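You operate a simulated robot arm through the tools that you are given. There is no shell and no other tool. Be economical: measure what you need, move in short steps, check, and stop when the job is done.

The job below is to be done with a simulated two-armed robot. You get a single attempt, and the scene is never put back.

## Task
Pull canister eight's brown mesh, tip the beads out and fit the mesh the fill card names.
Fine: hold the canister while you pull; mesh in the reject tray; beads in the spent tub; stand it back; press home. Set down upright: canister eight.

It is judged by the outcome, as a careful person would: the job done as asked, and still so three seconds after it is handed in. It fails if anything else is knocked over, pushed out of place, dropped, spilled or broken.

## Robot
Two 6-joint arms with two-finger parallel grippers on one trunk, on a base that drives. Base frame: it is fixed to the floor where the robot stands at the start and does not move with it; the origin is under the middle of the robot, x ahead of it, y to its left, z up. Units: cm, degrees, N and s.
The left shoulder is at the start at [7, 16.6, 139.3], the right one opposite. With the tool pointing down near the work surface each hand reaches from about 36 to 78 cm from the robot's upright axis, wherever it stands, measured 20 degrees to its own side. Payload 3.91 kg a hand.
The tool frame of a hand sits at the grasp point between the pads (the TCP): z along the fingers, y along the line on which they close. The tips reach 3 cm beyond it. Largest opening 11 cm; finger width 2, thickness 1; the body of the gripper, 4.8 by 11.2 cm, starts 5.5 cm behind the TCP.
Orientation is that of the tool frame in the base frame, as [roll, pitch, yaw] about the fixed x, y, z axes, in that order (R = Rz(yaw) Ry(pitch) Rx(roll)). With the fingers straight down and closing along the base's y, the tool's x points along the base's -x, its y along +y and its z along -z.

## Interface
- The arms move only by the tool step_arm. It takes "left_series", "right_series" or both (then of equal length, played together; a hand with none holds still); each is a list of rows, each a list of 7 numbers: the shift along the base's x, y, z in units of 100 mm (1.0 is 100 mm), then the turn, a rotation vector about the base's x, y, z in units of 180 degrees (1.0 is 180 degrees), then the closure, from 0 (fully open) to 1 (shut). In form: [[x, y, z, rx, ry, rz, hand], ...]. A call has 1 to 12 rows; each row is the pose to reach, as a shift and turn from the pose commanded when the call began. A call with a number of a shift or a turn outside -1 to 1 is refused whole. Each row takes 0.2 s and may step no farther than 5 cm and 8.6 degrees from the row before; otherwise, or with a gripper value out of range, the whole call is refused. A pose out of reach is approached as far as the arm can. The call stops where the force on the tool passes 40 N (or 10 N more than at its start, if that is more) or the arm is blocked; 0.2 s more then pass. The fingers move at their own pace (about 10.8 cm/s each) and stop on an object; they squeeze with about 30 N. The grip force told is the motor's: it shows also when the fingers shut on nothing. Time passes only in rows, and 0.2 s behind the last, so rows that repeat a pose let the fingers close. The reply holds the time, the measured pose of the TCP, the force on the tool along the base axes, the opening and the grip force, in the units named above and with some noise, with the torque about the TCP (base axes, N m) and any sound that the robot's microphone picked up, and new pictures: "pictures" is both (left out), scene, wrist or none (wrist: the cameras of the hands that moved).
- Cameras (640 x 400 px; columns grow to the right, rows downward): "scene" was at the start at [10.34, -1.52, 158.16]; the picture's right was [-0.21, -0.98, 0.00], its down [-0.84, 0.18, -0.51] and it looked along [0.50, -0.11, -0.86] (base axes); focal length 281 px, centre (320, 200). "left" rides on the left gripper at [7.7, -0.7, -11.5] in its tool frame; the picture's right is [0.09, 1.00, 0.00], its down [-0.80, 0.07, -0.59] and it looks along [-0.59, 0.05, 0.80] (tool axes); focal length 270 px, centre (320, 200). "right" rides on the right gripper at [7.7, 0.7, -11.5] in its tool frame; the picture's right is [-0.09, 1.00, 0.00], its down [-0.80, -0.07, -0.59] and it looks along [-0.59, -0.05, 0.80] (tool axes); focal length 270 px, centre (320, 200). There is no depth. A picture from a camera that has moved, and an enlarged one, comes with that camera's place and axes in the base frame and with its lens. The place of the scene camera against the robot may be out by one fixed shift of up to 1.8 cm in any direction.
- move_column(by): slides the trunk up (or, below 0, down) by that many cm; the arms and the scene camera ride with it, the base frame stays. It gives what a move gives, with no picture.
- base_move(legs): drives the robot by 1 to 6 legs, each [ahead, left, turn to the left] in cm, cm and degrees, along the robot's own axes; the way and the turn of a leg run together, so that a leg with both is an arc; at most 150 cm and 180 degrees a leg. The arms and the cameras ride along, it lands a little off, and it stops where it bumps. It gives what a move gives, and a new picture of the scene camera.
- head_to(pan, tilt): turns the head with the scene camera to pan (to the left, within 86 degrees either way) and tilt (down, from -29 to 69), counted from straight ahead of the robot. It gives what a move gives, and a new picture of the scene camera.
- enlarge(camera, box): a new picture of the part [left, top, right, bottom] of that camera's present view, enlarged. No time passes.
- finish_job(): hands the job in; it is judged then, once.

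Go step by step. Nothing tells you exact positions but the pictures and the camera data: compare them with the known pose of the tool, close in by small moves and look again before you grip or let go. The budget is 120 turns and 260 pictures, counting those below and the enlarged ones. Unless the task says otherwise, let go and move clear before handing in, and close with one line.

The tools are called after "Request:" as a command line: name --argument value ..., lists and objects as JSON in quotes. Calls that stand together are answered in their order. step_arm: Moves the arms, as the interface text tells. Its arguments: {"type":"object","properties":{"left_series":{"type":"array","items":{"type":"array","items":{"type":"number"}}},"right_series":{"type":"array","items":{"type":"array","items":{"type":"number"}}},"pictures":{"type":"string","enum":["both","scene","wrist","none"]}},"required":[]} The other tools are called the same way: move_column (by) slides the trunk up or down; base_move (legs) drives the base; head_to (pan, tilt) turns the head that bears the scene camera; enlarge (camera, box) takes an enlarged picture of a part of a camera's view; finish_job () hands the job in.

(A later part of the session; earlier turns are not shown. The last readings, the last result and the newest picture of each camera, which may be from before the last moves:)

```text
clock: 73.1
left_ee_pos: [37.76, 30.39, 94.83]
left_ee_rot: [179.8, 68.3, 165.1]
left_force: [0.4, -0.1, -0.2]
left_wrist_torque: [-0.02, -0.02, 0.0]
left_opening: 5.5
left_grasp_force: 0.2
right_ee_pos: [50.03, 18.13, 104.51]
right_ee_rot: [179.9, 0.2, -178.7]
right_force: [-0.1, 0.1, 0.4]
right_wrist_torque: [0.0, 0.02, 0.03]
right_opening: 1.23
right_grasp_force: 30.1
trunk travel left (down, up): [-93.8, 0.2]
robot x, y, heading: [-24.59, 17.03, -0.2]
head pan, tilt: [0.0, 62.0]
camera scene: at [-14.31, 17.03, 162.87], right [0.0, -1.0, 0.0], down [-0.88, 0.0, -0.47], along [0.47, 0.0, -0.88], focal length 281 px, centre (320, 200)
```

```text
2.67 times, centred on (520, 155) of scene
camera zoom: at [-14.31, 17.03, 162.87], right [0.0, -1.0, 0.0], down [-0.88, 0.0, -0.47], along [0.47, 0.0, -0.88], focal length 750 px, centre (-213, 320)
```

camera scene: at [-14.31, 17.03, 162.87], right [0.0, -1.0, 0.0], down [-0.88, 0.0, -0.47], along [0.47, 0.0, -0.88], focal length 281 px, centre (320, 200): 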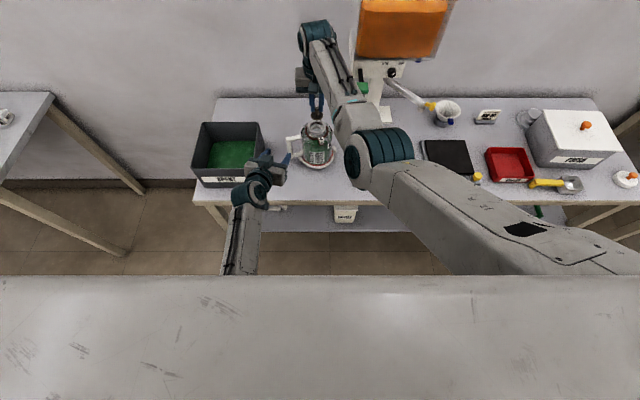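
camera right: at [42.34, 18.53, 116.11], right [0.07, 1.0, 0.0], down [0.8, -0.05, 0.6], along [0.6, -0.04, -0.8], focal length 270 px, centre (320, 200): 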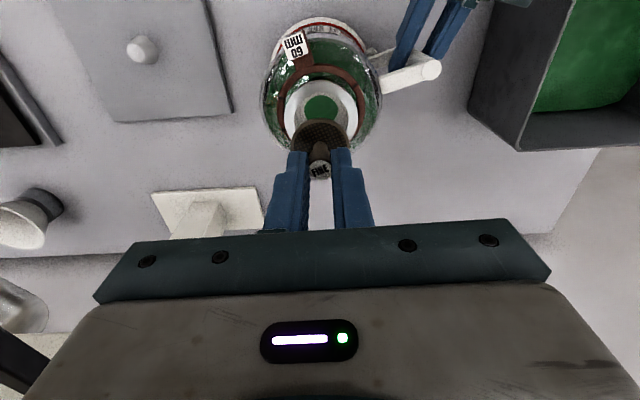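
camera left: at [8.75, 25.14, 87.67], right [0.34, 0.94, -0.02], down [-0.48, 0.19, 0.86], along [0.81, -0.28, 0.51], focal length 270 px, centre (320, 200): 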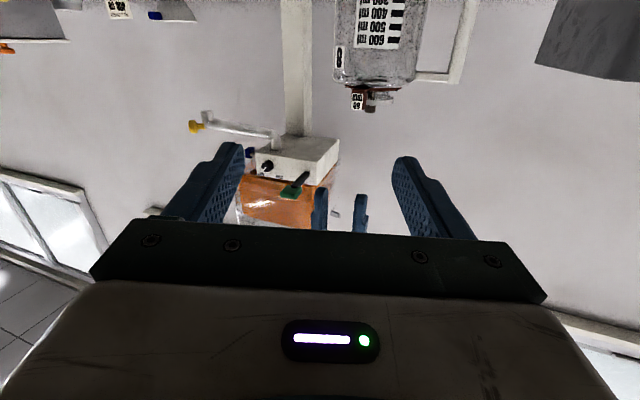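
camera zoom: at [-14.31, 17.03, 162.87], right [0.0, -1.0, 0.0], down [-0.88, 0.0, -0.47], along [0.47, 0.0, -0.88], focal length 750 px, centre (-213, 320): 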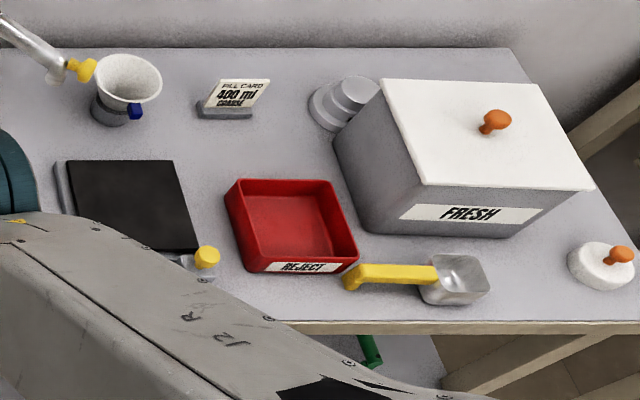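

The red tray is labelled REJECT, centred near (44.6, −50). I'll back the base off and drive 47 cm to the right, with the mesh held high.

Request:
base_move --legs '[[-20, 0, 0], [0, -47, 0]]'

Request:
step_arm --right_series '[[-0.1, -0.25, 0, 0, 0, 0, 1], [-0.2, -0.5, 0, 0, 0, 0, 1], [-0.3, -0.75, 0, 0, 0, 0, 1], [-0.4, -1.0, 0, 0, 0, 0, 1], [-0.4, -1.0, 0, 0, 0, 0, 1]]' --pictures "none"

Request:
step_arm --right_series '[[-0.05, -0.25, 0, 0, 0, 0, 1], [-0.1, -0.5, 0, 0, 0, 0, 1], [-0.1, -0.75, 0, 0, 0, 0, 1], [-0.1, -1.0, 0, 0, 0, 0, 1], [-0.1, -1.0, 0, 0, 0, 0, 1]]' --pictures "both"

```text
clock: 77.1
left_ee_pos: [17.66, -15.81, 94.75]
left_ee_rot: [-179.9, 68.3, 165.5]
left_force: [-0.4, -0.4, 1.1]
left_wrist_torque: [0.01, 0.02, -0.03]
left_opening: 5.48
left_grasp_force: 0.1
right_ee_pos: [29.89, -28.03, 104.72]
right_ee_rot: [179.9, 0.2, -178.6]
right_force: [0.1, -0.3, -0.5]
right_wrist_torque: [-0.02, 0.01, 0.02]
right_opening: 1.23
right_grasp_force: 30.5
trunk travel left (down, up): [-93.8, 0.2]
robot x, y, heading: [-44.74, -29.01, 0.5]
head pan, tilt: [0.0, 62.0]
camera scene: at [-34.51, -29.13, 162.87], right [0.0, -1.0, 0.0], down [-0.88, 0.0, -0.47], along [0.47, 0.0, -0.88], focal length 281 px, centre (320, 200)
```

scene: 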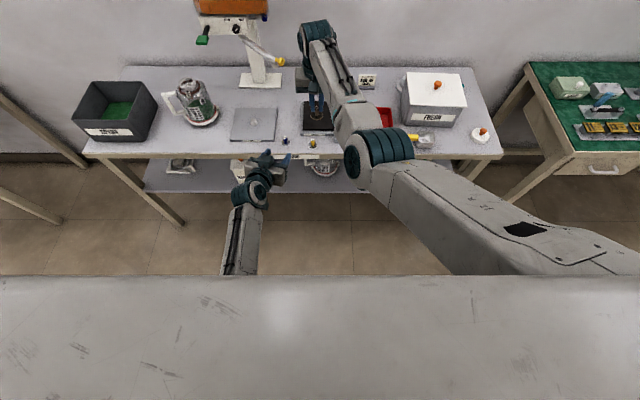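

```text
clock: 78.3
left_ee_pos: [17.61, -15.94, 94.81]
left_ee_rot: [-179.9, 68.3, 165.4]
left_force: [-0.3, 0.0, -0.3]
left_wrist_torque: [0.02, -0.03, -0.01]
left_opening: 5.49
left_grasp_force: 0.1
right_ee_pos: [25.89, -38.02, 104.68]
right_ee_rot: [180.0, 0.3, -178.5]
right_force: [-0.6, 0.0, -0.7]
right_wrist_torque: [0.02, 0.01, 0.0]
right_opening: 1.2
right_grasp_force: 29.6
trunk travel left (down, up): [-93.8, 0.2]
robot x, y, heading: [-44.9, -29.28, 0.0]
head pan, tilt: [0.0, 62.0]
```

```text
clock: 79.5
left_ee_pos: [17.59, -15.83, 94.88]
left_ee_rot: [179.9, 68.4, 165.5]
left_force: [-0.4, -0.6, 0.2]
left_wrist_torque: [0.04, -0.01, 0.02]
left_opening: 5.5
left_grasp_force: 0.0
right_ee_pos: [24.82, -48.17, 104.63]
right_ee_rot: [179.9, 0.3, -178.5]
right_force: [0.6, 0.4, 0.6]
right_wrist_torque: [0.01, -0.01, -0.01]
right_opening: 1.22
right_grasp_force: 30.3
trunk travel left (down, up): [-93.8, 0.2]
robot x, y, heading: [-44.56, -29.49, 0.4]
head pan, tilt: [0.0, 62.0]
camera scene: at [-34.53, -29.29, 162.88], right [0.0, -1.0, 0.0], down [-0.88, 0.0, -0.47], along [0.47, 0.0, -0.88], focal length 281 px, centre (320, 200)
camera right: at [16.98, -47.81, 116.11], right [0.06, 1.0, 0.0], down [0.8, -0.05, 0.6], along [0.6, -0.04, -0.8], focal length 270 px, centre (320, 200)
```

scene: 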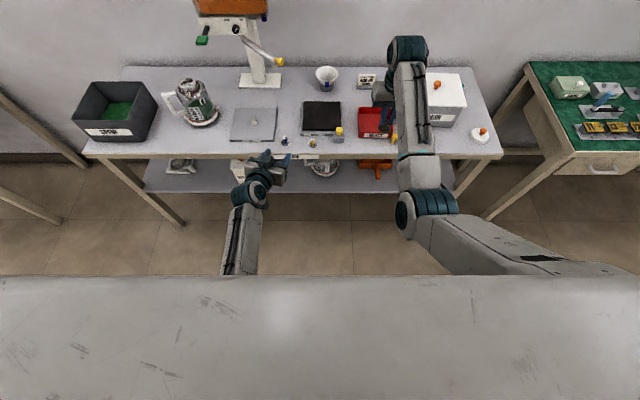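
right: 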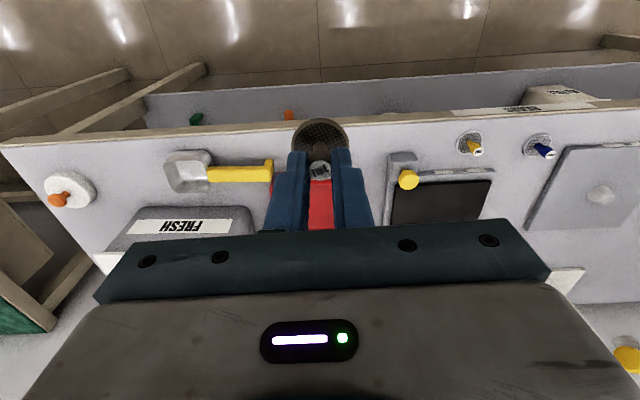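

Right hand and tray line up. Driving forward 19 cm to bring the mesh over the reject tray.

Request:
base_move --legs '[[19, 0, 0]]'

Request:
enlarge --camera "right" --box '[0, 0, 640, 400]'

```text
clock: 81.0
left_ee_pos: [36.45, -15.99, 95.01]
left_ee_rot: [179.9, 68.5, 165.2]
left_force: [0.1, 0.0, 0.0]
left_wrist_torque: [0.0, -0.01, 0.02]
left_opening: 5.53
left_grasp_force: 0.0
right_ee_pos: [43.47, -48.22, 104.99]
right_ee_rot: [179.9, 0.5, -178.6]
right_force: [-0.8, -0.5, -0.7]
right_wrist_torque: [0.01, -0.06, 0.01]
right_opening: 1.23
right_grasp_force: 29.9
trunk travel left (down, up): [-93.8, 0.2]
robot x, y, heading: [-25.5, -29.18, 0.3]
head pan, tilt: [0.0, 62.0]
camera scene: at [-15.85, -29.3, 162.92], right [0.0, -1.0, 0.0], down [-0.88, 0.0, -0.47], along [0.47, 0.0, -0.88], focal length 281 px, centre (320, 200)
```

scene: 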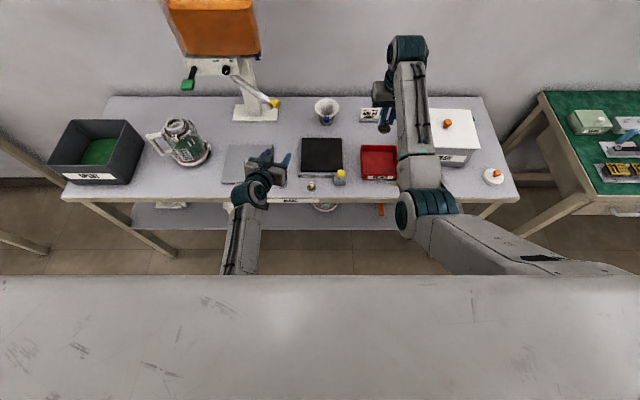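

```text
1.00 times, centred on (320, 200) of right
camera zoom: at [35.79, -47.84, 116.3], right [0.06, 1.0, 0.0], down [0.8, -0.05, 0.6], along [0.6, -0.04, -0.8], focal length 270 px, centre (320, 200)
```

zoom: 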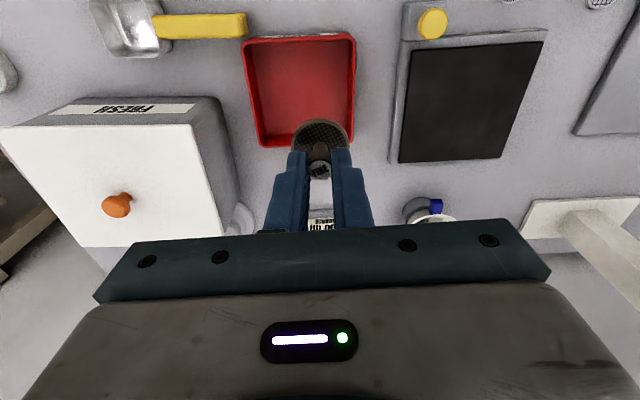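

The tray centre is at about (45.3, −50.6). Moving over it and lowering.

Request:
step_arm --right_series '[[0.09, -0.12, 0, 0, 0, 0, 1], [0.18, -0.23, -0.1, 0, 0, 0, 1], [0.18, -0.23, -0.4, 0, 0, 0, 1], [0.18, -0.23, -0.7, 0, 0, 0, 1], [0.18, -0.23, -1.0, 0, 0, 0, 1], [0.18, -0.23, -1.0, 0, 0, 0, 1]]' --pictures "none"

Request:
step_arm --right_series '[[0, 0, -0.2, 0, 0, 0, 1], [0, 0, -0.4, 0, 0, 0, 1], [0, 0, -0.6, 0, 0, 0, 1], [0, 0, -0.75, 0, 0, 0, 1], [0, 0, -0.75, 0, 0, 0, 1]]' --pictures "wrist"

Request:
enlarge --camera "scene" --box '[320, 110, 448, 190]'

```text
clock: 82.4
left_ee_pos: [36.79, -16.01, 94.8]
left_ee_rot: [179.8, 68.3, 165.2]
left_force: [0.6, -0.1, -0.3]
left_wrist_torque: [0.01, 0.03, -0.02]
left_opening: 5.49
left_grasp_force: 0.0
right_ee_pos: [45.51, -50.49, 94.7]
right_ee_rot: [180.0, 0.3, -178.6]
right_force: [-1.2, -0.4, -0.1]
right_wrist_torque: [0.01, -0.01, 0.01]
right_opening: 1.2
right_grasp_force: 29.7
trunk travel left (down, up): [-93.8, 0.2]
robot x, y, heading: [-25.59, -29.15, 0.2]
head pan, tilt: [0.0, 62.0]
```

```text
clock: 83.6
left_ee_pos: [36.84, -15.83, 94.79]
left_ee_rot: [179.9, 68.3, 165.3]
left_force: [-0.3, 0.5, 0.2]
left_wrist_torque: [0.02, -0.01, 0.02]
left_opening: 5.49
left_grasp_force: 0.1
right_ee_pos: [45.66, -50.43, 87.28]
right_ee_rot: [179.9, 0.2, -178.6]
right_force: [-0.2, -0.2, 0.1]
right_wrist_torque: [-0.01, -0.01, 0.0]
right_opening: 1.22
right_grasp_force: 29.9
trunk travel left (down, up): [-93.8, 0.2]
robot x, y, heading: [-25.81, -29.53, -0.0]
head pan, tilt: [0.0, 62.0]
camera right: at [37.92, -50.09, 98.69], right [0.06, 1.0, 0.0], down [0.8, -0.05, 0.6], along [0.6, -0.04, -0.8], focal length 270 px, centre (320, 200)
```

right: 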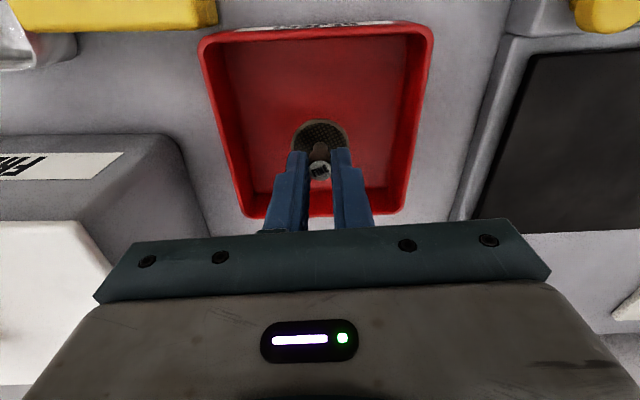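

```text
5.00 times, centred on (384, 150) of scene
camera zoom: at [-15.36, -29.31, 162.88], right [0.0, -1.0, 0.0], down [-0.88, 0.0, -0.47], along [0.47, 0.0, -0.88], focal length 1407 px, centre (0, 450)
```

zoom: 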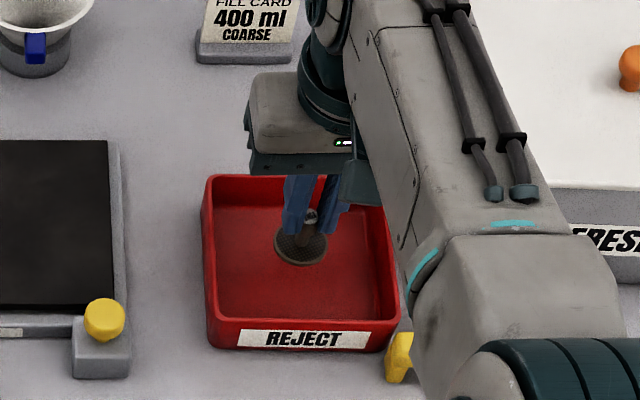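

The mesh is inside the tray, just above its floor. Lowering gently the last bit.

Request:
step_arm --right_series '[[0, 0, -0.04, 0, 0, 0, 1], [0, 0, -0.08, 0, 0, 0, 1], [0, 0, -0.12, 0, 0, 0, 1], [0, 0, -0.16, 0, 0, 0, 1]]' --pictures "none"

Request:
enlarge --camera "scene" --box '[340, 120, 420, 170]'

```text
clock: 84.6
left_ee_pos: [36.77, -15.94, 94.9]
left_ee_rot: [179.9, 68.3, 165.2]
left_force: [0.2, -0.2, -0.7]
left_wrist_torque: [-0.01, -0.02, 0.0]
left_opening: 5.51
left_grasp_force: 0.2
right_ee_pos: [45.62, -50.61, 85.59]
right_ee_rot: [179.9, 0.3, -178.6]
right_force: [0.9, 0.5, 0.4]
right_wrist_torque: [-0.03, -0.02, -0.01]
right_opening: 1.21
right_grasp_force: 30.5
trunk travel left (down, up): [-93.8, 0.2]
robot x, y, heading: [-25.63, -29.48, 0.2]
head pan, tilt: [0.0, 62.0]
```

```text
8.00 times, centred on (380, 145) of scene
camera zoom: at [-15.34, -29.32, 162.87], right [0.0, -1.0, 0.0], down [-0.88, 0.0, -0.47], along [0.47, 0.0, -0.88], focal length 2251 px, centre (-160, 640)
```

zoom: 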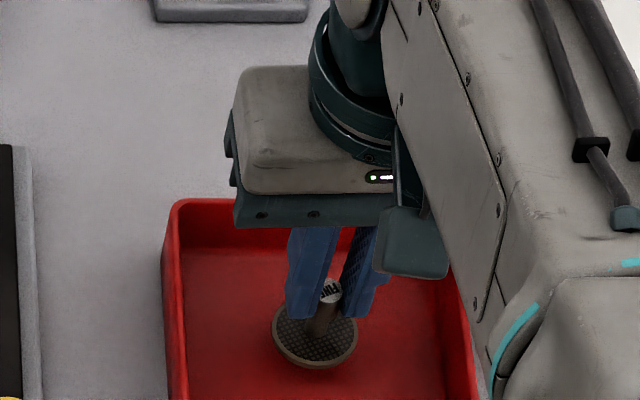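

Still a little air beneath the mesh; continuing down in small steps while watching the force.

Request:
step_arm --right_series '[[0, 0, -0.03, 0, 0, 0, 1], [0, 0, -0.06, 0, 0, 0, 1], [0, 0, -0.09, 0, 0, 0, 1], [0, 0, -0.12, 0, 0, 0, 1]]' --pictures "none"

Request:
enlarge --camera "scene" --box '[340, 120, 420, 170]'

```text
clock: 85.6
left_ee_pos: [36.79, -15.89, 94.84]
left_ee_rot: [179.9, 68.3, 165.3]
left_force: [-0.9, 0.0, -0.1]
left_wrist_torque: [0.03, 0.0, 0.01]
left_opening: 5.5
left_grasp_force: 0.1
right_ee_pos: [45.54, -50.55, 84.3]
right_ee_rot: [179.9, 0.3, -178.6]
right_force: [0.8, 0.2, -0.9]
right_wrist_torque: [-0.01, -0.03, 0.0]
right_opening: 1.2
right_grasp_force: 30.5
trunk travel left (down, up): [-93.8, 0.2]
robot x, y, heading: [-25.46, -29.35, -0.1]
head pan, tilt: [0.0, 62.0]
```

```text
8.00 times, centred on (380, 145) of scene
camera zoom: at [-15.35, -29.31, 162.87], right [0.0, -1.0, 0.0], down [-0.88, 0.0, -0.47], along [0.47, 0.0, -0.88], focal length 2251 px, centre (-160, 640)
```

zoom: 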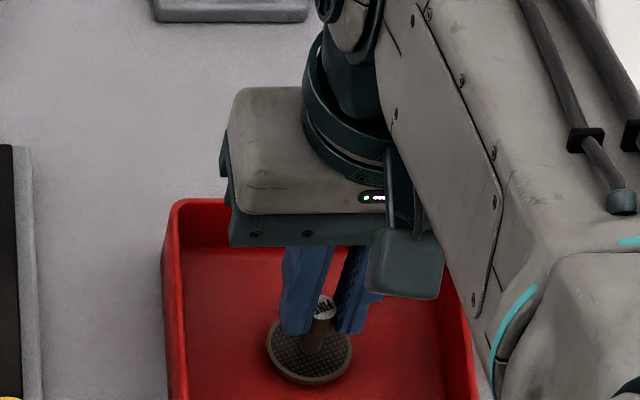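

Request:
step_arm --right_series '[[0, 0, -0.03, 0, 0, 0, 1], [0, 0, -0.06, 0, 0, 0, 1], [0, 0, -0.09, 0, 0, 0, 1], [0, 0, -0.11, 0, 0, 0, 1]]' --pictures "none"

Request:
enlarge --camera "scene" --box '[340, 120, 420, 170]'

```text
clock: 86.6
left_ee_pos: [36.52, -15.82, 95.05]
left_ee_rot: [179.9, 68.5, 165.4]
left_force: [-0.1, 0.2, 0.6]
left_wrist_torque: [0.02, 0.01, 0.0]
left_opening: 5.52
left_grasp_force: 0.0
right_ee_pos: [45.7, -50.5, 83.66]
right_ee_rot: [-180.0, 0.8, -178.6]
right_force: [1.7, -0.6, 20.6]
right_wrist_torque: [-0.02, -0.02, -0.03]
right_opening: 1.2
right_grasp_force: 29.9
trunk travel left (down, up): [-93.8, 0.2]
robot x, y, heading: [-25.44, -29.18, -0.0]
head pan, tilt: [0.0, 62.0]
```

```text
8.00 times, centred on (380, 145) of scene
camera zoom: at [-15.78, -29.19, 162.94], right [0.0, -1.0, 0.0], down [-0.88, 0.0, -0.47], along [0.47, 0.0, -0.88], focal length 2251 px, centre (-160, 640)
```

zoom: 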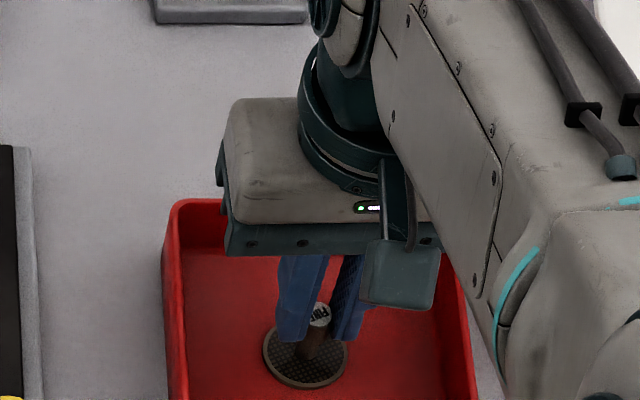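

Contact felt (20 N). Easing up 4 mm, opening, and lifting away.

Request:
step_arm --right_series '[[0, 0, 0.05, 0, 0, 0, 1], [0, 0, 0.05, 0, 0, 0, 0.8], [0, 0, 0.05, 0, 0, 0, 0.65], [0, 0, 0.05, 0, 0, 0, 0.65], [0, 0, 0.3, 0, 0, 0, 0.65], [0, 0, 0.65, 0, 0, 0, 0.65], [0, 0, 1.0, 0, 0, 0, 0.65]]' --pictures "wrist"

Request:
enlarge --camera "scene" --box '[200, 110, 360, 210]'

```text
clock: 88.2
left_ee_pos: [36.76, -15.91, 94.84]
left_ee_rot: [179.9, 68.3, 165.2]
left_force: [-0.2, 0.9, 0.8]
left_wrist_torque: [-0.02, 0.0, 0.0]
left_opening: 5.51
left_grasp_force: 0.1
right_ee_pos: [45.63, -50.59, 93.19]
right_ee_rot: [180.0, 0.4, -178.6]
right_force: [-0.2, -0.5, -0.7]
right_wrist_torque: [0.01, 0.0, 0.0]
right_opening: 3.85
right_grasp_force: 0.1
trunk travel left (down, up): [-93.8, 0.2]
robot x, y, heading: [-25.9, -29.27, -0.1]
head pan, tilt: [0.0, 62.0]
camera right: at [37.95, -50.17, 104.63], right [0.06, 1.0, 0.0], down [0.8, -0.05, 0.6], along [0.6, -0.04, -0.8], focal length 270 px, centre (320, 200)
```

right: 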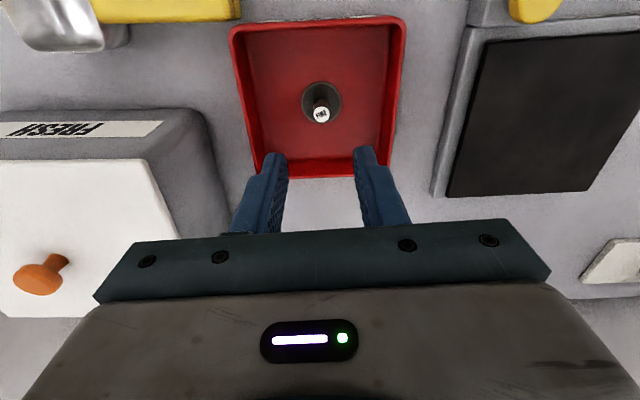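

```text
4.00 times, centred on (280, 160) of scene
camera zoom: at [-15.38, -29.29, 162.87], right [0.0, -1.0, 0.0], down [-0.88, 0.0, -0.47], along [0.47, 0.0, -0.88], focal length 1126 px, centre (480, 360)
```

zoom: 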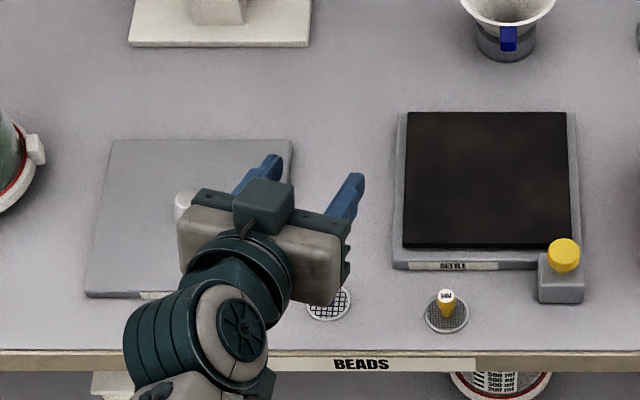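

The brown mesh is standing in the REJECT tray. Next is the pour: I'll back off, drive left so the left arm faces the canister straight on, and reset both arms in free space.

Request:
base_move --legs '[[-16, 0, 0], [0, 28.5, 0]]'

Request:
step_arm --left_series '[[-0.15, 0.12, 0, -0.004, -0.03, 0.02, 0.3], [-0.3, 0.25, 0, -0.008, -0.06, 0.041, 0.3], [-0.5, 0.4, 0, -0.012, -0.09, 0.0615, 0.25], [-0.65, 0.55, 0, -0.0157, -0.1206, 0.082, 0.25], [-0.74, 0.58, 0, -0.0157, -0.1206, 0.082, 0.25], [-0.74, 0.58, 0, -0.0157, -0.1206, 0.082, 0.25]]' --right_series '[[-0.1, -0.25, 0.1, 0, 0, 0, 0.65], [-0.25, -0.5, 0.2, 0, 0, 0, 0.65], [-0.4, -0.75, 0.3, 0, 0, 0, 0.65], [-0.5, -1.0, 0.4, 0, 0, 0, 0.65], [-0.6, -1.0, 0.4, 0, 0, 0, 0.65], [-0.7, -1.0, 0.4, 0, 0, 0, 0.65]]' --pictures "scene"

```text
clock: 91.2
left_ee_pos: [20.93, 12.33, 94.91]
left_ee_rot: [179.7, 68.3, 165.0]
left_force: [-0.4, -0.1, -0.4]
left_wrist_torque: [0.0, 0.01, -0.02]
left_opening: 5.48
left_grasp_force: 0.0
right_ee_pos: [29.93, -22.37, 93.1]
right_ee_rot: [179.8, 0.3, -178.7]
right_force: [0.3, -0.9, 0.2]
right_wrist_torque: [-0.02, 0.0, 0.03]
right_opening: 3.82
right_grasp_force: 0.0
trunk travel left (down, up): [-93.8, 0.2]
robot x, y, heading: [-41.47, -0.78, -0.1]
head pan, tilt: [0.0, 62.0]
camera scene: at [-31.2, -1.24, 162.88], right [0.0, -1.0, 0.0], down [-0.88, 0.0, -0.47], along [0.47, 0.0, -0.88], focal length 281 px, centre (320, 200)
```

scene: 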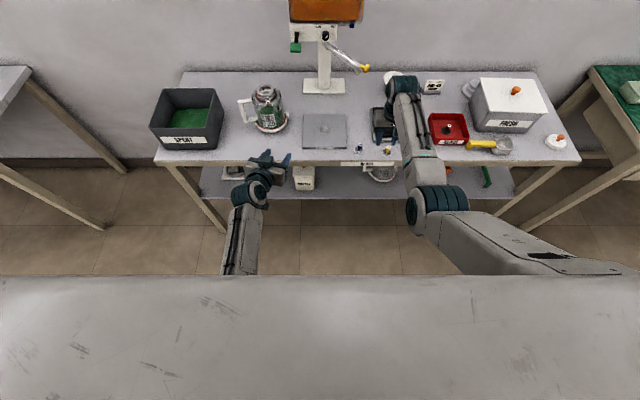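

```text
clock: 92.6
left_ee_pos: [13.18, 16.66, 96.22]
left_ee_rot: [-165.8, 89.8, -166.8]
left_force: [-0.3, -0.3, 0.4]
left_wrist_torque: [-0.03, 0.01, 0.02]
left_opening: 8.25
left_grasp_force: 0.1
left hand out of reach, approached as far as the arm can: row 3, 4, 5, 6
right_ee_pos: [22.86, -32.21, 97.24]
right_ee_rot: [-180.0, 0.3, -178.7]
right_force: [0.4, 0.0, -1.2]
right_wrist_torque: [-0.03, 0.02, -0.04]
right_opening: 3.84
right_grasp_force: 0.0
trunk travel left (down, up): [-93.8, 0.2]
robot x, y, heading: [-41.45, -0.71, 0.1]
head pan, tilt: [0.0, 62.0]
camera scene: at [-31.28, -0.95, 162.89], right [0.0, -1.0, 0.0], down [-0.88, 0.0, -0.47], along [0.47, 0.0, -0.88], focal length 281 px, centre (320, 200)
```

scene: 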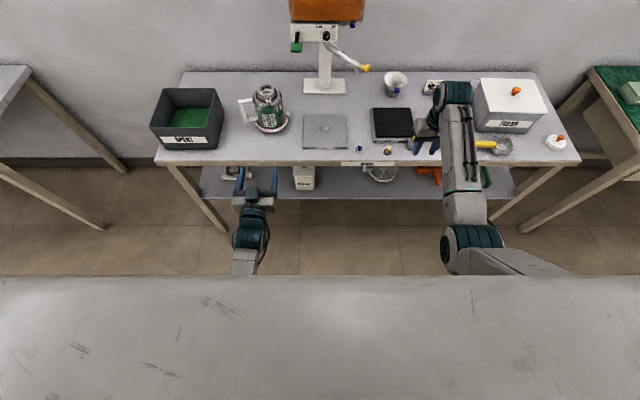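

Left hand is level and pointing straight ahead; the right hand is parked to the side. Driving forward 27 cm.

Request:
base_move --legs '[[27, 0, 0]]'

Request:
enlarge --camera "scene" --box '[160, 130, 288, 210]'

Request:
enlarge --camera "left" --box '[0, 0, 640, 400]'

```text
clock: 94.5
left_ee_pos: [40.57, 16.73, 96.33]
left_ee_rot: [-144.4, 89.8, -145.1]
left_force: [0.3, 0.1, 0.0]
left_wrist_torque: [0.01, -0.01, 0.01]
left_opening: 8.23
left_grasp_force: 0.1
right_ee_pos: [50.46, -31.97, 97.22]
right_ee_rot: [179.9, 0.3, -178.5]
right_force: [0.2, 0.5, -0.5]
right_wrist_torque: [0.02, -0.02, -0.02]
right_opening: 3.87
right_grasp_force: 0.0
trunk travel left (down, up): [-93.8, 0.2]
robot x, y, heading: [-13.86, -0.38, 0.1]
head pan, tilt: [0.0, 62.0]
camera scene: at [-3.95, -0.9, 162.9], right [0.0, -1.0, 0.0], down [-0.88, 0.0, -0.47], along [0.47, 0.0, -0.88], focal length 281 px, centre (320, 200)
```

scene: 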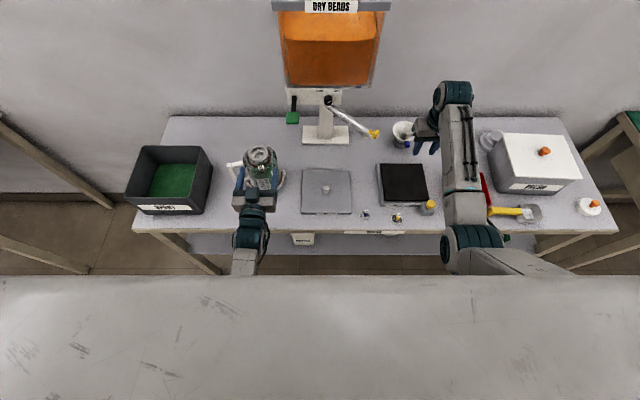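

```text
5.00 times, centred on (224, 170) of scene
camera zoom: at [-3.95, -0.9, 162.9], right [0.0, -1.0, 0.0], down [-0.88, 0.0, -0.47], along [0.47, 0.0, -0.88], focal length 1407 px, centre (800, 350)
```

zoom: 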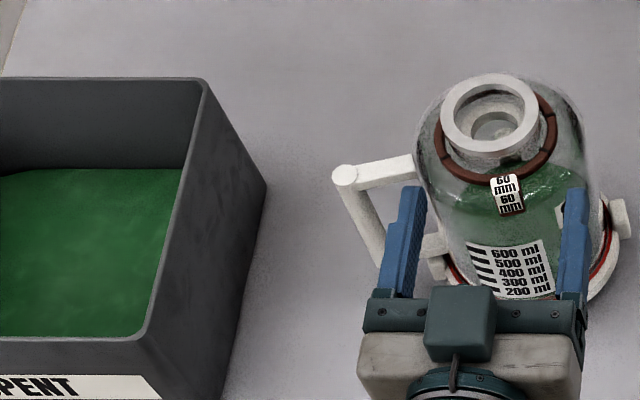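

```text
1.00 times, centred on (320, 200) of left
camera zoom: at [29.1, 16.16, 88.62], right [0.01, 1.0, -0.09], down [-0.59, 0.08, 0.8], along [0.81, 0.04, 0.59], focal length 270 px, centre (320, 200)
```

zoom: 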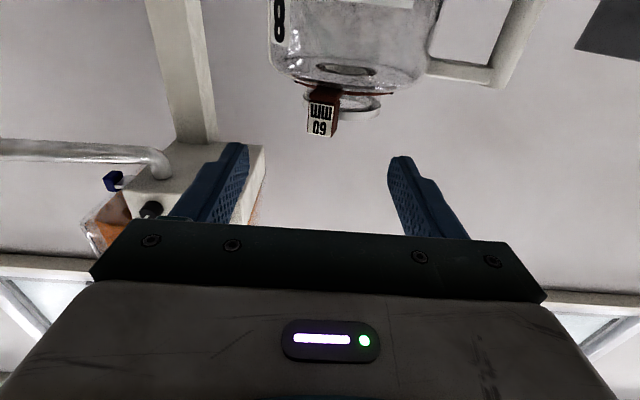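

From below and above the axis is confirmed at (50.0, 18.25). I'll align y, lower to z = 94.5, and advance to 4 cm short for a check.

Request:
step_arm --left_series '[[0, 0.08, -0.06, 0, 0, 0, 0.25], [0, 0.152, -0.13, 0, 0, 0, 0.25], [0, 0.152, -0.18, 0, 0, 0, 0.25], [0.25, 0.152, -0.18, 0, 0, 0, 0.25], [0.5, 0.152, -0.18, 0, 0, 0, 0.25], [0.5, 0.152, -0.18, 0, 0, 0, 0.25]]' --pictures "none"

Request:
enlarge --camera "scene" --box '[216, 130, 296, 180]'

Request:
enlarge --camera "left" --box '[160, 40, 480, 240]'

```text
clock: 96.0
left_ee_pos: [45.04, 16.35, 95.61]
left_ee_rot: [155.3, 89.4, 153.7]
left_force: [0.3, 0.2, 0.4]
left_wrist_torque: [0.02, 0.0, 0.0]
left_opening: 8.23
left_grasp_force: 0.1
left hand out of reach, approached as far as the arm can: row 1, 2, 3, 4, 5, 6
right_ee_pos: [50.55, -32.02, 97.18]
right_ee_rot: [-180.0, 0.3, -178.6]
right_force: [-0.4, 0.0, -0.3]
right_wrist_torque: [0.01, -0.01, 0.01]
right_opening: 3.85
right_grasp_force: 0.0
trunk travel left (down, up): [-93.8, 0.2]
robot x, y, heading: [-14.11, -1.26, 0.2]
head pan, tilt: [0.0, 62.0]
```

```text
8.00 times, centred on (256, 155) of scene
camera zoom: at [-3.75, -0.87, 162.88], right [0.0, -1.0, 0.0], down [-0.88, 0.0, -0.47], along [0.47, 0.0, -0.88], focal length 2251 px, centre (832, 560)
```

zoom: 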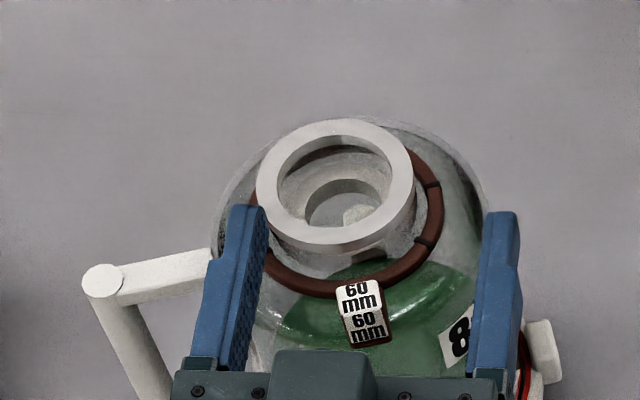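

```text
2.00 times, centred on (320, 140) of left
camera zoom: at [33.6, 15.93, 88.06], right [0.03, 1.0, -0.08], down [-0.58, 0.08, 0.81], along [0.81, 0.03, 0.58], focal length 541 px, centre (320, 320)
```

zoom: 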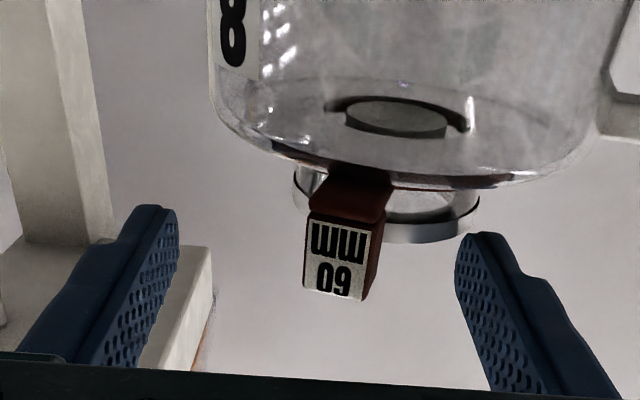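

The left wrist is near a singular alignment at this stance, and the tag box is as tall as the rim, so the hand should point at about +5°. I'll back the left hand off, shift the base 12 cm to the right, and bring the hand in from there.

Request:
step_arm --left_series '[[-0.2, 0, 0, 0, 0, 0, 0.25], [-0.5, 0, 0, 0, 0, 0, 0.25], [-0.8, 0, 0, 0, 0, 0, 0.25], [-0.8, 0, 0, 0, 0, 0, 0.25]]' --pictures "none"

Request:
base_move --legs '[[0, -12, 0]]'

Request:
step_arm --left_series '[[0, 0.25, 0, 0, 0, 0, 0.25], [0, 0.5, 0, 0, 0, 0, 0.25], [0, 0.75, 0, 0, 0, 0.01, 0.25], [0, 0.95, 0, 0, 0, 0.02, 0.25], [0, 0.95, 0, 0, 0, 0.03, 0.25], [0, 0.95, 0, 0, 0, 0.03, 0.25]]' --pictures "wrist"

```text
clock: 97.0
left_ee_pos: [37.61, 16.95, 94.79]
left_ee_rot: [159.0, 89.6, 158.1]
left_force: [0.6, 0.4, -0.1]
left_wrist_torque: [0.01, -0.05, 0.04]
left_opening: 8.24
left_grasp_force: 0.1
left hand out of reach, approached as far as the arm can: row 1, 2, 3, 4
right_ee_pos: [50.67, -31.9, 97.0]
right_ee_rot: [179.9, 0.3, -178.5]
right_force: [0.4, 0.6, 0.4]
right_wrist_torque: [-0.01, 0.02, 0.0]
right_opening: 3.88
right_grasp_force: 0.1
trunk travel left (down, up): [-93.8, 0.2]
robot x, y, heading: [-13.65, -1.03, 0.3]
head pan, tilt: [0.0, 62.0]
```

```text
clock: 98.2
left_ee_pos: [37.62, 5.3, 94.83]
left_ee_rot: [171.2, 89.6, 170.2]
left_force: [0.8, 0.4, -0.1]
left_wrist_torque: [0.01, 0.01, -0.01]
left_opening: 8.26
left_grasp_force: 0.1
right_ee_pos: [50.61, -43.68, 97.0]
right_ee_rot: [180.0, 0.3, -178.4]
right_force: [-0.9, -0.4, 0.6]
right_wrist_torque: [-0.01, -0.01, -0.01]
right_opening: 3.86
right_grasp_force: 0.1
trunk travel left (down, up): [-93.8, 0.2]
robot x, y, heading: [-13.68, -12.64, 0.2]
head pan, tilt: [0.0, 62.0]
camera scene: at [-3.65, -12.54, 162.88], right [0.01, -1.0, 0.0], down [-0.88, -0.01, -0.47], along [0.47, 0.0, -0.88], focal length 281 px, centre (320, 200)
```

scene: 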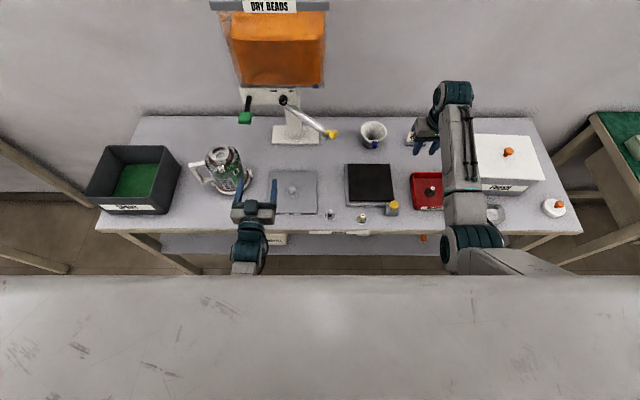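

```text
clock: 99.6
left_ee_pos: [37.24, 6.46, 97.86]
left_ee_rot: [-176.0, 86.4, -175.3]
left_force: [0.3, 0.6, -0.1]
left_wrist_torque: [0.01, 0.03, 0.05]
left_opening: 8.27
left_grasp_force: 0.0
left hand out of reach, approached as far as the arm can: row 1, 2, 3, 4, 5
right_ee_pos: [50.64, -43.85, 97.13]
right_ee_rot: [179.8, 0.3, -178.4]
right_force: [-0.2, -0.8, 0.9]
right_wrist_torque: [0.03, 0.0, 0.02]
right_opening: 3.86
right_grasp_force: 0.0
trunk travel left (down, up): [-93.8, 0.2]
robot x, y, heading: [-14.01, -12.86, 0.3]
head pan, tilt: [0.0, 62.0]
camera left: at [25.31, 5.51, 90.86], right [-0.02, 1.0, -0.09], down [-0.54, 0.07, 0.84], along [0.84, 0.07, 0.54], focal length 270 px, centre (320, 200)
```

left: 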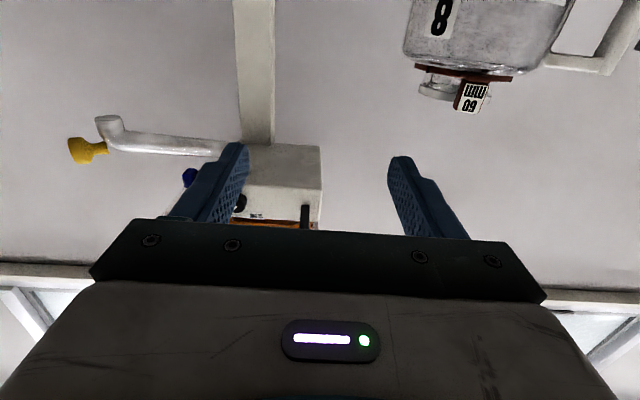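

The wrist is stuck near that alignment. I'll turn the hand inward first to leave it, then translate left and turn back gradually.

Request:
step_arm --left_series '[[-0.05, 0, 0, 0, 0, -0.04, 0.25], [-0.05, 0, 0, 0, 0, -0.08, 0.25], [-0.05, 0.2, 0, 0, 0, -0.08, 0.25], [-0.05, 0.5, 0, 0, 0, -0.08, 0.25], [-0.05, 0.8, 0, 0, 0, -0.08, 0.25], [-0.05, 1.0, 0, 0, 0, -0.06, 0.25], [-0.05, 1.0, 0, 0, 0, -0.03, 0.25], [-0.05, 1.0, 0, 0, 0, 0, 0.25]]' --pictures "scene"

```text
clock: 101.4
left_ee_pos: [38.79, 23.16, 92.6]
left_ee_rot: [-176.6, 80.2, 176.2]
left_force: [0.0, -0.2, 0.3]
left_wrist_torque: [-0.01, -0.04, -0.02]
left_opening: 8.25
left_grasp_force: 0.0
left hand out of reach, approached as far as the arm can: row 1, 6, 7, 8
right_ee_pos: [50.64, -43.71, 97.19]
right_ee_rot: [-180.0, 0.3, -178.4]
right_force: [0.0, 0.5, 0.8]
right_wrist_torque: [-0.04, -0.01, -0.04]
right_opening: 3.86
right_grasp_force: 0.0
trunk travel left (down, up): [-93.8, 0.2]
robot x, y, heading: [-13.77, -12.47, 0.2]
head pan, tilt: [0.0, 62.0]
camera scene: at [-3.74, -12.64, 162.88], right [0.0, -1.0, 0.0], down [-0.88, 0.0, -0.47], along [0.47, 0.0, -0.88], focal length 281 px, centre (320, 200)
```

scene: 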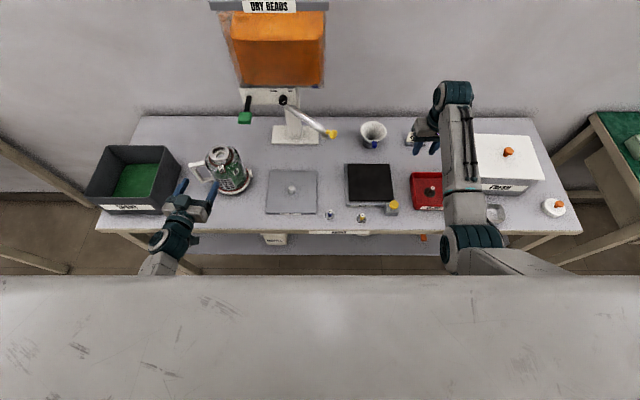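

Freed up. Now aligning the left hand: heading +5°, level, in front of the neck at z ≈ 94.5.

Request:
step_arm --left_series '[[-0.05, -0.1, 0.05, 0, -0.014, 0.017, 0.25], [-0.05, -0.25, 0.1, 0, -0.028, 0.034, 0.25], [0, -0.4, 0.15, -0.001, -0.042, 0.051, 0.25], [0.1, -0.55, 0.19, -0.001, -0.0547, 0.0678, 0.25], [0.15, -0.57, 0.19, -0.001, -0.0547, 0.0678, 0.25], [0.15, -0.57, 0.19, -0.001, -0.0547, 0.0678, 0.25]]' --pictures "none"

Request:
enlarge --camera "left" --box '[160, 0, 480, 200]'

Request:
enlarge --camera "scene" --box '[160, 130, 288, 210]'

```text
clock: 102.8
left_ee_pos: [40.45, 17.15, 94.25]
left_ee_rot: [-86.2, 88.8, -81.2]
left_force: [0.6, -0.2, 0.4]
left_wrist_torque: [0.02, 0.01, 0.04]
left_opening: 8.26
left_grasp_force: 0.0
left hand out of reach, approached as far as the arm can: row 2, 3, 4, 5
right_ee_pos: [50.66, -43.86, 97.02]
right_ee_rot: [179.7, 0.3, -178.3]
right_force: [0.6, 0.6, 0.2]
right_wrist_torque: [0.0, 0.0, 0.01]
right_opening: 3.87
right_grasp_force: 0.1
trunk travel left (down, up): [-93.8, 0.2]
robot x, y, heading: [-13.83, -12.9, 0.2]
head pan, tilt: [0.0, 62.0]
```

```text
2.00 times, centred on (320, 100) of left
camera zoom: at [29.16, 15.17, 86.58], right [-0.09, 0.99, -0.11], down [-0.6, 0.03, 0.8], along [0.79, 0.13, 0.59], focal length 541 px, centre (320, 400)
```

zoom: 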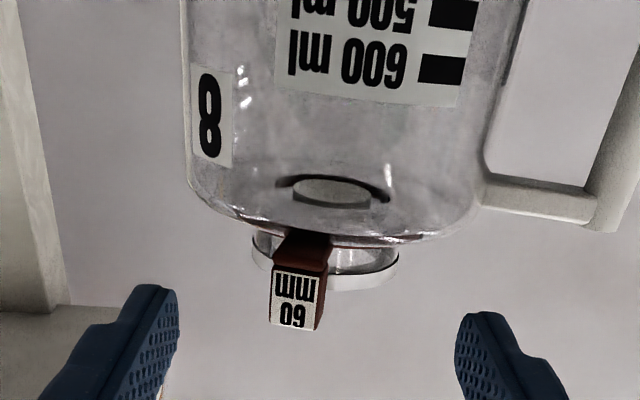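

```text
5.00 times, centred on (224, 170) of scene
camera zoom: at [-3.56, -13.01, 162.87], right [0.0, -1.0, 0.0], down [-0.88, 0.0, -0.47], along [0.47, 0.0, -0.88], focal length 1407 px, centre (800, 350)
```

zoom: 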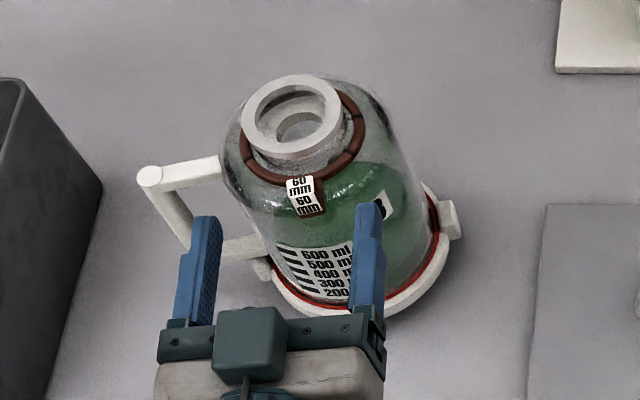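

The hand is level at +5°, tag centred within the palm. Advancing around the neck.

Request:
step_arm --left_series '[[0.1, 0.03, 0.02, 0, 0, 0, 0.25], [0.3, 0.048, 0.025, 0, 0, 0, 0.25], [0.5, 0.065, 0.025, 0, 0, 0, 0.25], [0.7, 0.08, 0.025, 0, 0, 0, 0.25], [0.85, 0.09, 0.025, 0, 0, 0, 0.25], [0.93, 0.097, 0.025, 0, 0, 0, 0.25], [0.93, 0.097, 0.025, 0, 0, 0, 0.25]]' --pictures "none"

Request:
enlarge --camera "left" --box '[160, 0, 480, 200]'

Request:
enlarge --camera "scene" --box '[170, 130, 266, 190]'

```text
clock: 104.4
left_ee_pos: [49.57, 18.05, 94.7]
left_ee_rot: [-80.8, 89.5, -76.1]
left_force: [-1.2, -0.8, -0.1]
left_wrist_torque: [0.04, 0.05, -0.01]
left_opening: 8.27
left_grasp_force: 0.0
right_ee_pos: [50.66, -43.79, 97.07]
right_ee_rot: [179.9, 0.3, -178.5]
right_force: [-0.8, 1.0, -0.4]
right_wrist_torque: [0.02, 0.02, -0.02]
right_opening: 3.83
right_grasp_force: 0.0
trunk travel left (down, up): [-93.8, 0.2]
robot x, y, heading: [-14.06, -12.89, 0.3]
head pan, tilt: [0.0, 62.0]
```

```text
2.00 times, centred on (320, 100) of left
camera zoom: at [38.34, 16.22, 87.08], right [-0.08, 0.99, -0.1], down [-0.6, 0.03, 0.8], along [0.8, 0.12, 0.59], focal length 541 px, centre (320, 400)
```

zoom: 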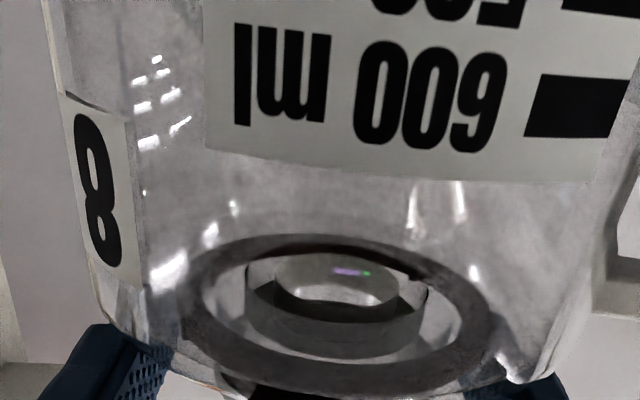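

```text
6.67 times, centred on (218, 160) of scene
camera zoom: at [-3.69, -12.81, 162.88], right [0.0, -1.0, 0.0], down [-0.88, 0.0, -0.47], along [0.47, 0.0, -0.88], focal length 1876 px, centre (1000, 467)
```

zoom: 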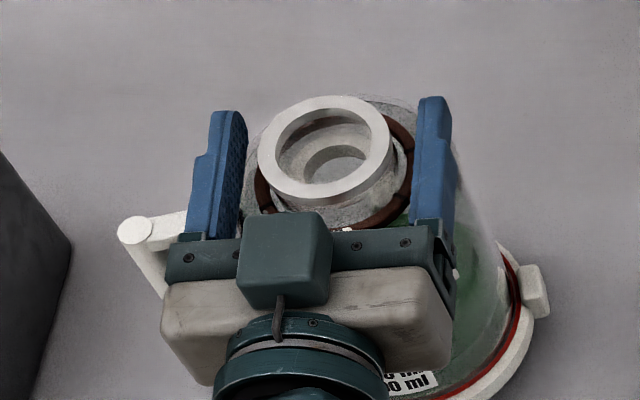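

Neck centred, no contact. Closing on it.

Request:
step_arm --left_series '[[0.02, 0.0, -0.015, 0, 0, 0, 0.35], [0.02, 0.0, -0.015, 0, 0, 0, 0.45], [0.02, 0.0, -0.015, 0, 0, 0, 1], [0.02, 0.0, -0.015, 0, 0, 0, 1], [0.02, 0.0, -0.015, 0, 0, 0, 1]]' --pictures "none"

Request:
enlarge --camera "scene" --box '[170, 130, 266, 190]'

```text
clock: 105.6
left_ee_pos: [49.82, 17.98, 94.57]
left_ee_rot: [-74.4, 89.5, -69.6]
left_force: [-0.7, 1.2, 2.6]
left_wrist_torque: [0.05, -0.01, 0.01]
left_opening: 5.72
left_grasp_force: 30.4
right_ee_pos: [50.63, -43.79, 97.05]
right_ee_rot: [179.9, 0.4, -178.4]
right_force: [1.3, 0.0, -0.5]
right_wrist_torque: [0.0, -0.03, -0.01]
right_opening: 3.83
right_grasp_force: 0.2
trunk travel left (down, up): [-93.8, 0.2]
robot x, y, heading: [-13.99, -12.98, 0.4]
head pan, tilt: [0.0, 62.0]
```

```text
6.67 times, centred on (218, 160) of scene
camera zoom: at [-3.69, -12.83, 162.88], right [0.0, -1.0, 0.0], down [-0.88, 0.0, -0.47], along [0.47, 0.0, -0.88], focal length 1876 px, centre (1000, 467)
```

zoom: 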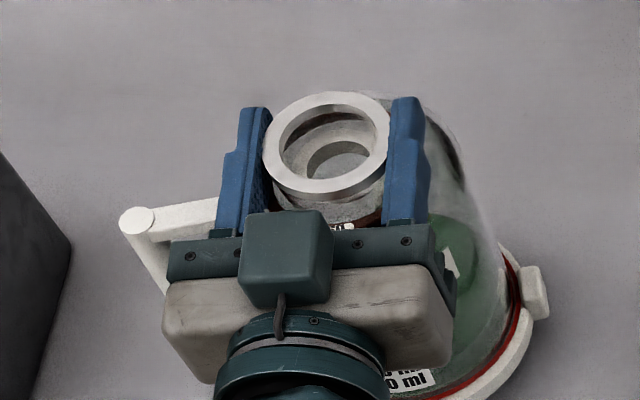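

Held at 5.72 cm. Test lift of 1.5 cm to read the weight and check for slip.

Request:
step_arm --left_series '[[0, 0, 0.03, 0, 0, 0, 1], [0, 0, 0.07, 0, 0, 0, 1], [0, 0, 0.11, 0, 0, 0, 1], [0, 0, 0.15, 0, 0, 0, 1], [0, 0, 0.15, 0, 0, 0, 1]]' --pictures "none"

Request:
enlarge --camera "scene" --box '[170, 120, 298, 200]'

```text
clock: 106.8
left_ee_pos: [49.89, 18.25, 95.93]
left_ee_rot: [-82.8, 89.5, -78.1]
left_force: [0.2, 0.4, -3.8]
left_wrist_torque: [-0.02, 0.01, 0.04]
left_opening: 5.74
left_grasp_force: 30.3
right_ee_pos: [50.68, -43.72, 96.94]
right_ee_rot: [179.9, 0.4, -178.2]
right_force: [-0.7, 0.3, 0.8]
right_wrist_torque: [0.0, -0.01, 0.0]
right_opening: 3.85
right_grasp_force: 0.0
trunk travel left (down, up): [-93.8, 0.2]
robot x, y, heading: [-13.91, -12.8, 0.6]
head pan, tilt: [0.0, 62.0]
```

```text
5.00 times, centred on (234, 160) of scene
camera zoom: at [-3.58, -12.8, 162.87], right [0.0, -1.0, 0.0], down [-0.88, 0.0, -0.47], along [0.47, 0.0, -0.88], focal length 1407 px, centre (750, 400)
```

zoom: 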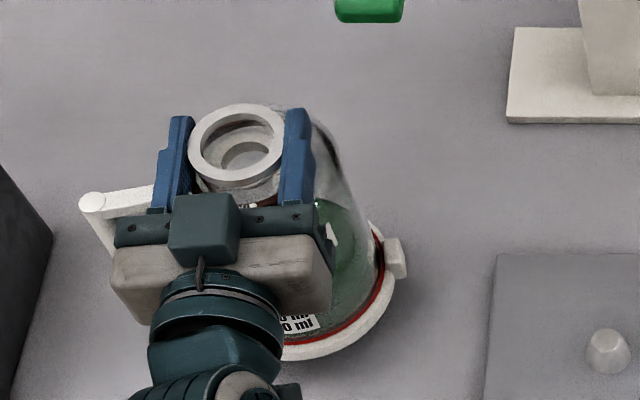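

It weighs only about half a kilo and hangs straight. Lifting it above the tub's rim height while tucking the right arm back.

Request:
step_arm --left_series '[[0, 0, 0.2, 0, 0, 0, 1], [0, 0, 0.4, 0, 0, 0, 1], [0, 0, 0.6, 0, 0, 0, 1], [0, 0, 0.8, 0, 0, 0, 1], [0, 0, 1.0, 0, 0, 0, 1], [0, 0, 1.0, 0, 0, 0, 1]]' --right_series '[[-0.2, -0.2, 0.05, 0, 0, 0, 0.65], [-0.4, -0.4, 0.1, 0, 0, 0, 0.65], [-0.6, -0.6, 0.1, 0, 0, 0, 0.65], [-0.8, -0.8, 0.1, 0, 0, 0, 0.65], [-1.0, -1.0, 0.1, 0, 0, 0, 0.65], [-1.0, -1.0, 0.1, 0, 0, 0, 0.65]]' --pictures "none"

Request:
step_arm --left_series '[[0, 0, 0.15, 0, 0, 0, 1], [0, 0, 0.3, 0, 0, 0, 1], [0, 0, 0.4, 0, 0, 0, 1], [0, 0, 0.4, 0, 0, 0, 1]]' --right_series '[[-0.2, 0, 0, 0, 0, 0, 0.65], [-0.4, 0, 0, 0, 0, 0, 0.65], [-0.5, 0, 0, 0, 0, 0, 0.65], [-0.5, 0, 0, 0, 0, 0, 0.65]]' --pictures "scene"

```text
clock: 108.2
left_ee_pos: [50.01, 18.23, 105.82]
left_ee_rot: [-86.2, 89.6, -81.5]
left_force: [0.3, -0.1, -3.9]
left_wrist_torque: [0.03, 0.03, -0.05]
left_opening: 5.76
left_grasp_force: 29.9
right_ee_pos: [40.92, -53.76, 97.8]
right_ee_rot: [179.9, 0.3, -178.4]
right_force: [0.9, 0.4, -0.5]
right_wrist_torque: [0.0, 0.02, 0.01]
right_opening: 3.86
right_grasp_force: 0.1
trunk travel left (down, up): [-93.8, 0.2]
robot x, y, heading: [-13.82, -13.04, 0.1]
head pan, tilt: [0.0, 62.0]
```

```text
clock: 109.2
left_ee_pos: [49.79, 18.06, 109.91]
left_ee_rot: [-81.8, 89.6, -77.0]
left_force: [-0.7, 0.0, -3.2]
left_wrist_torque: [0.01, 0.0, 0.0]
left_opening: 5.72
left_grasp_force: 30.2
right_ee_pos: [35.72, -53.65, 97.91]
right_ee_rot: [180.0, 0.3, -178.4]
right_force: [0.7, 0.4, -0.4]
right_wrist_torque: [0.03, -0.01, 0.03]
right_opening: 3.9
right_grasp_force: 0.2
trunk travel left (down, up): [-93.8, 0.2]
robot x, y, heading: [-13.93, -12.7, 0.4]
head pan, tilt: [0.0, 62.0]
camera scene: at [-3.56, -12.83, 162.87], right [0.0, -1.0, 0.0], down [-0.88, 0.0, -0.47], along [0.47, 0.0, -0.88], focal length 281 px, centre (320, 200)
```

scene: 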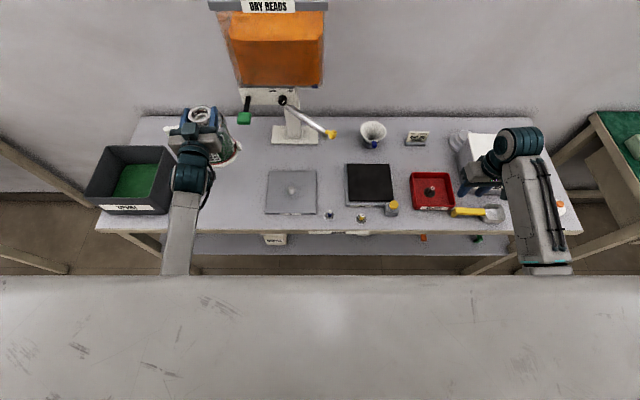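

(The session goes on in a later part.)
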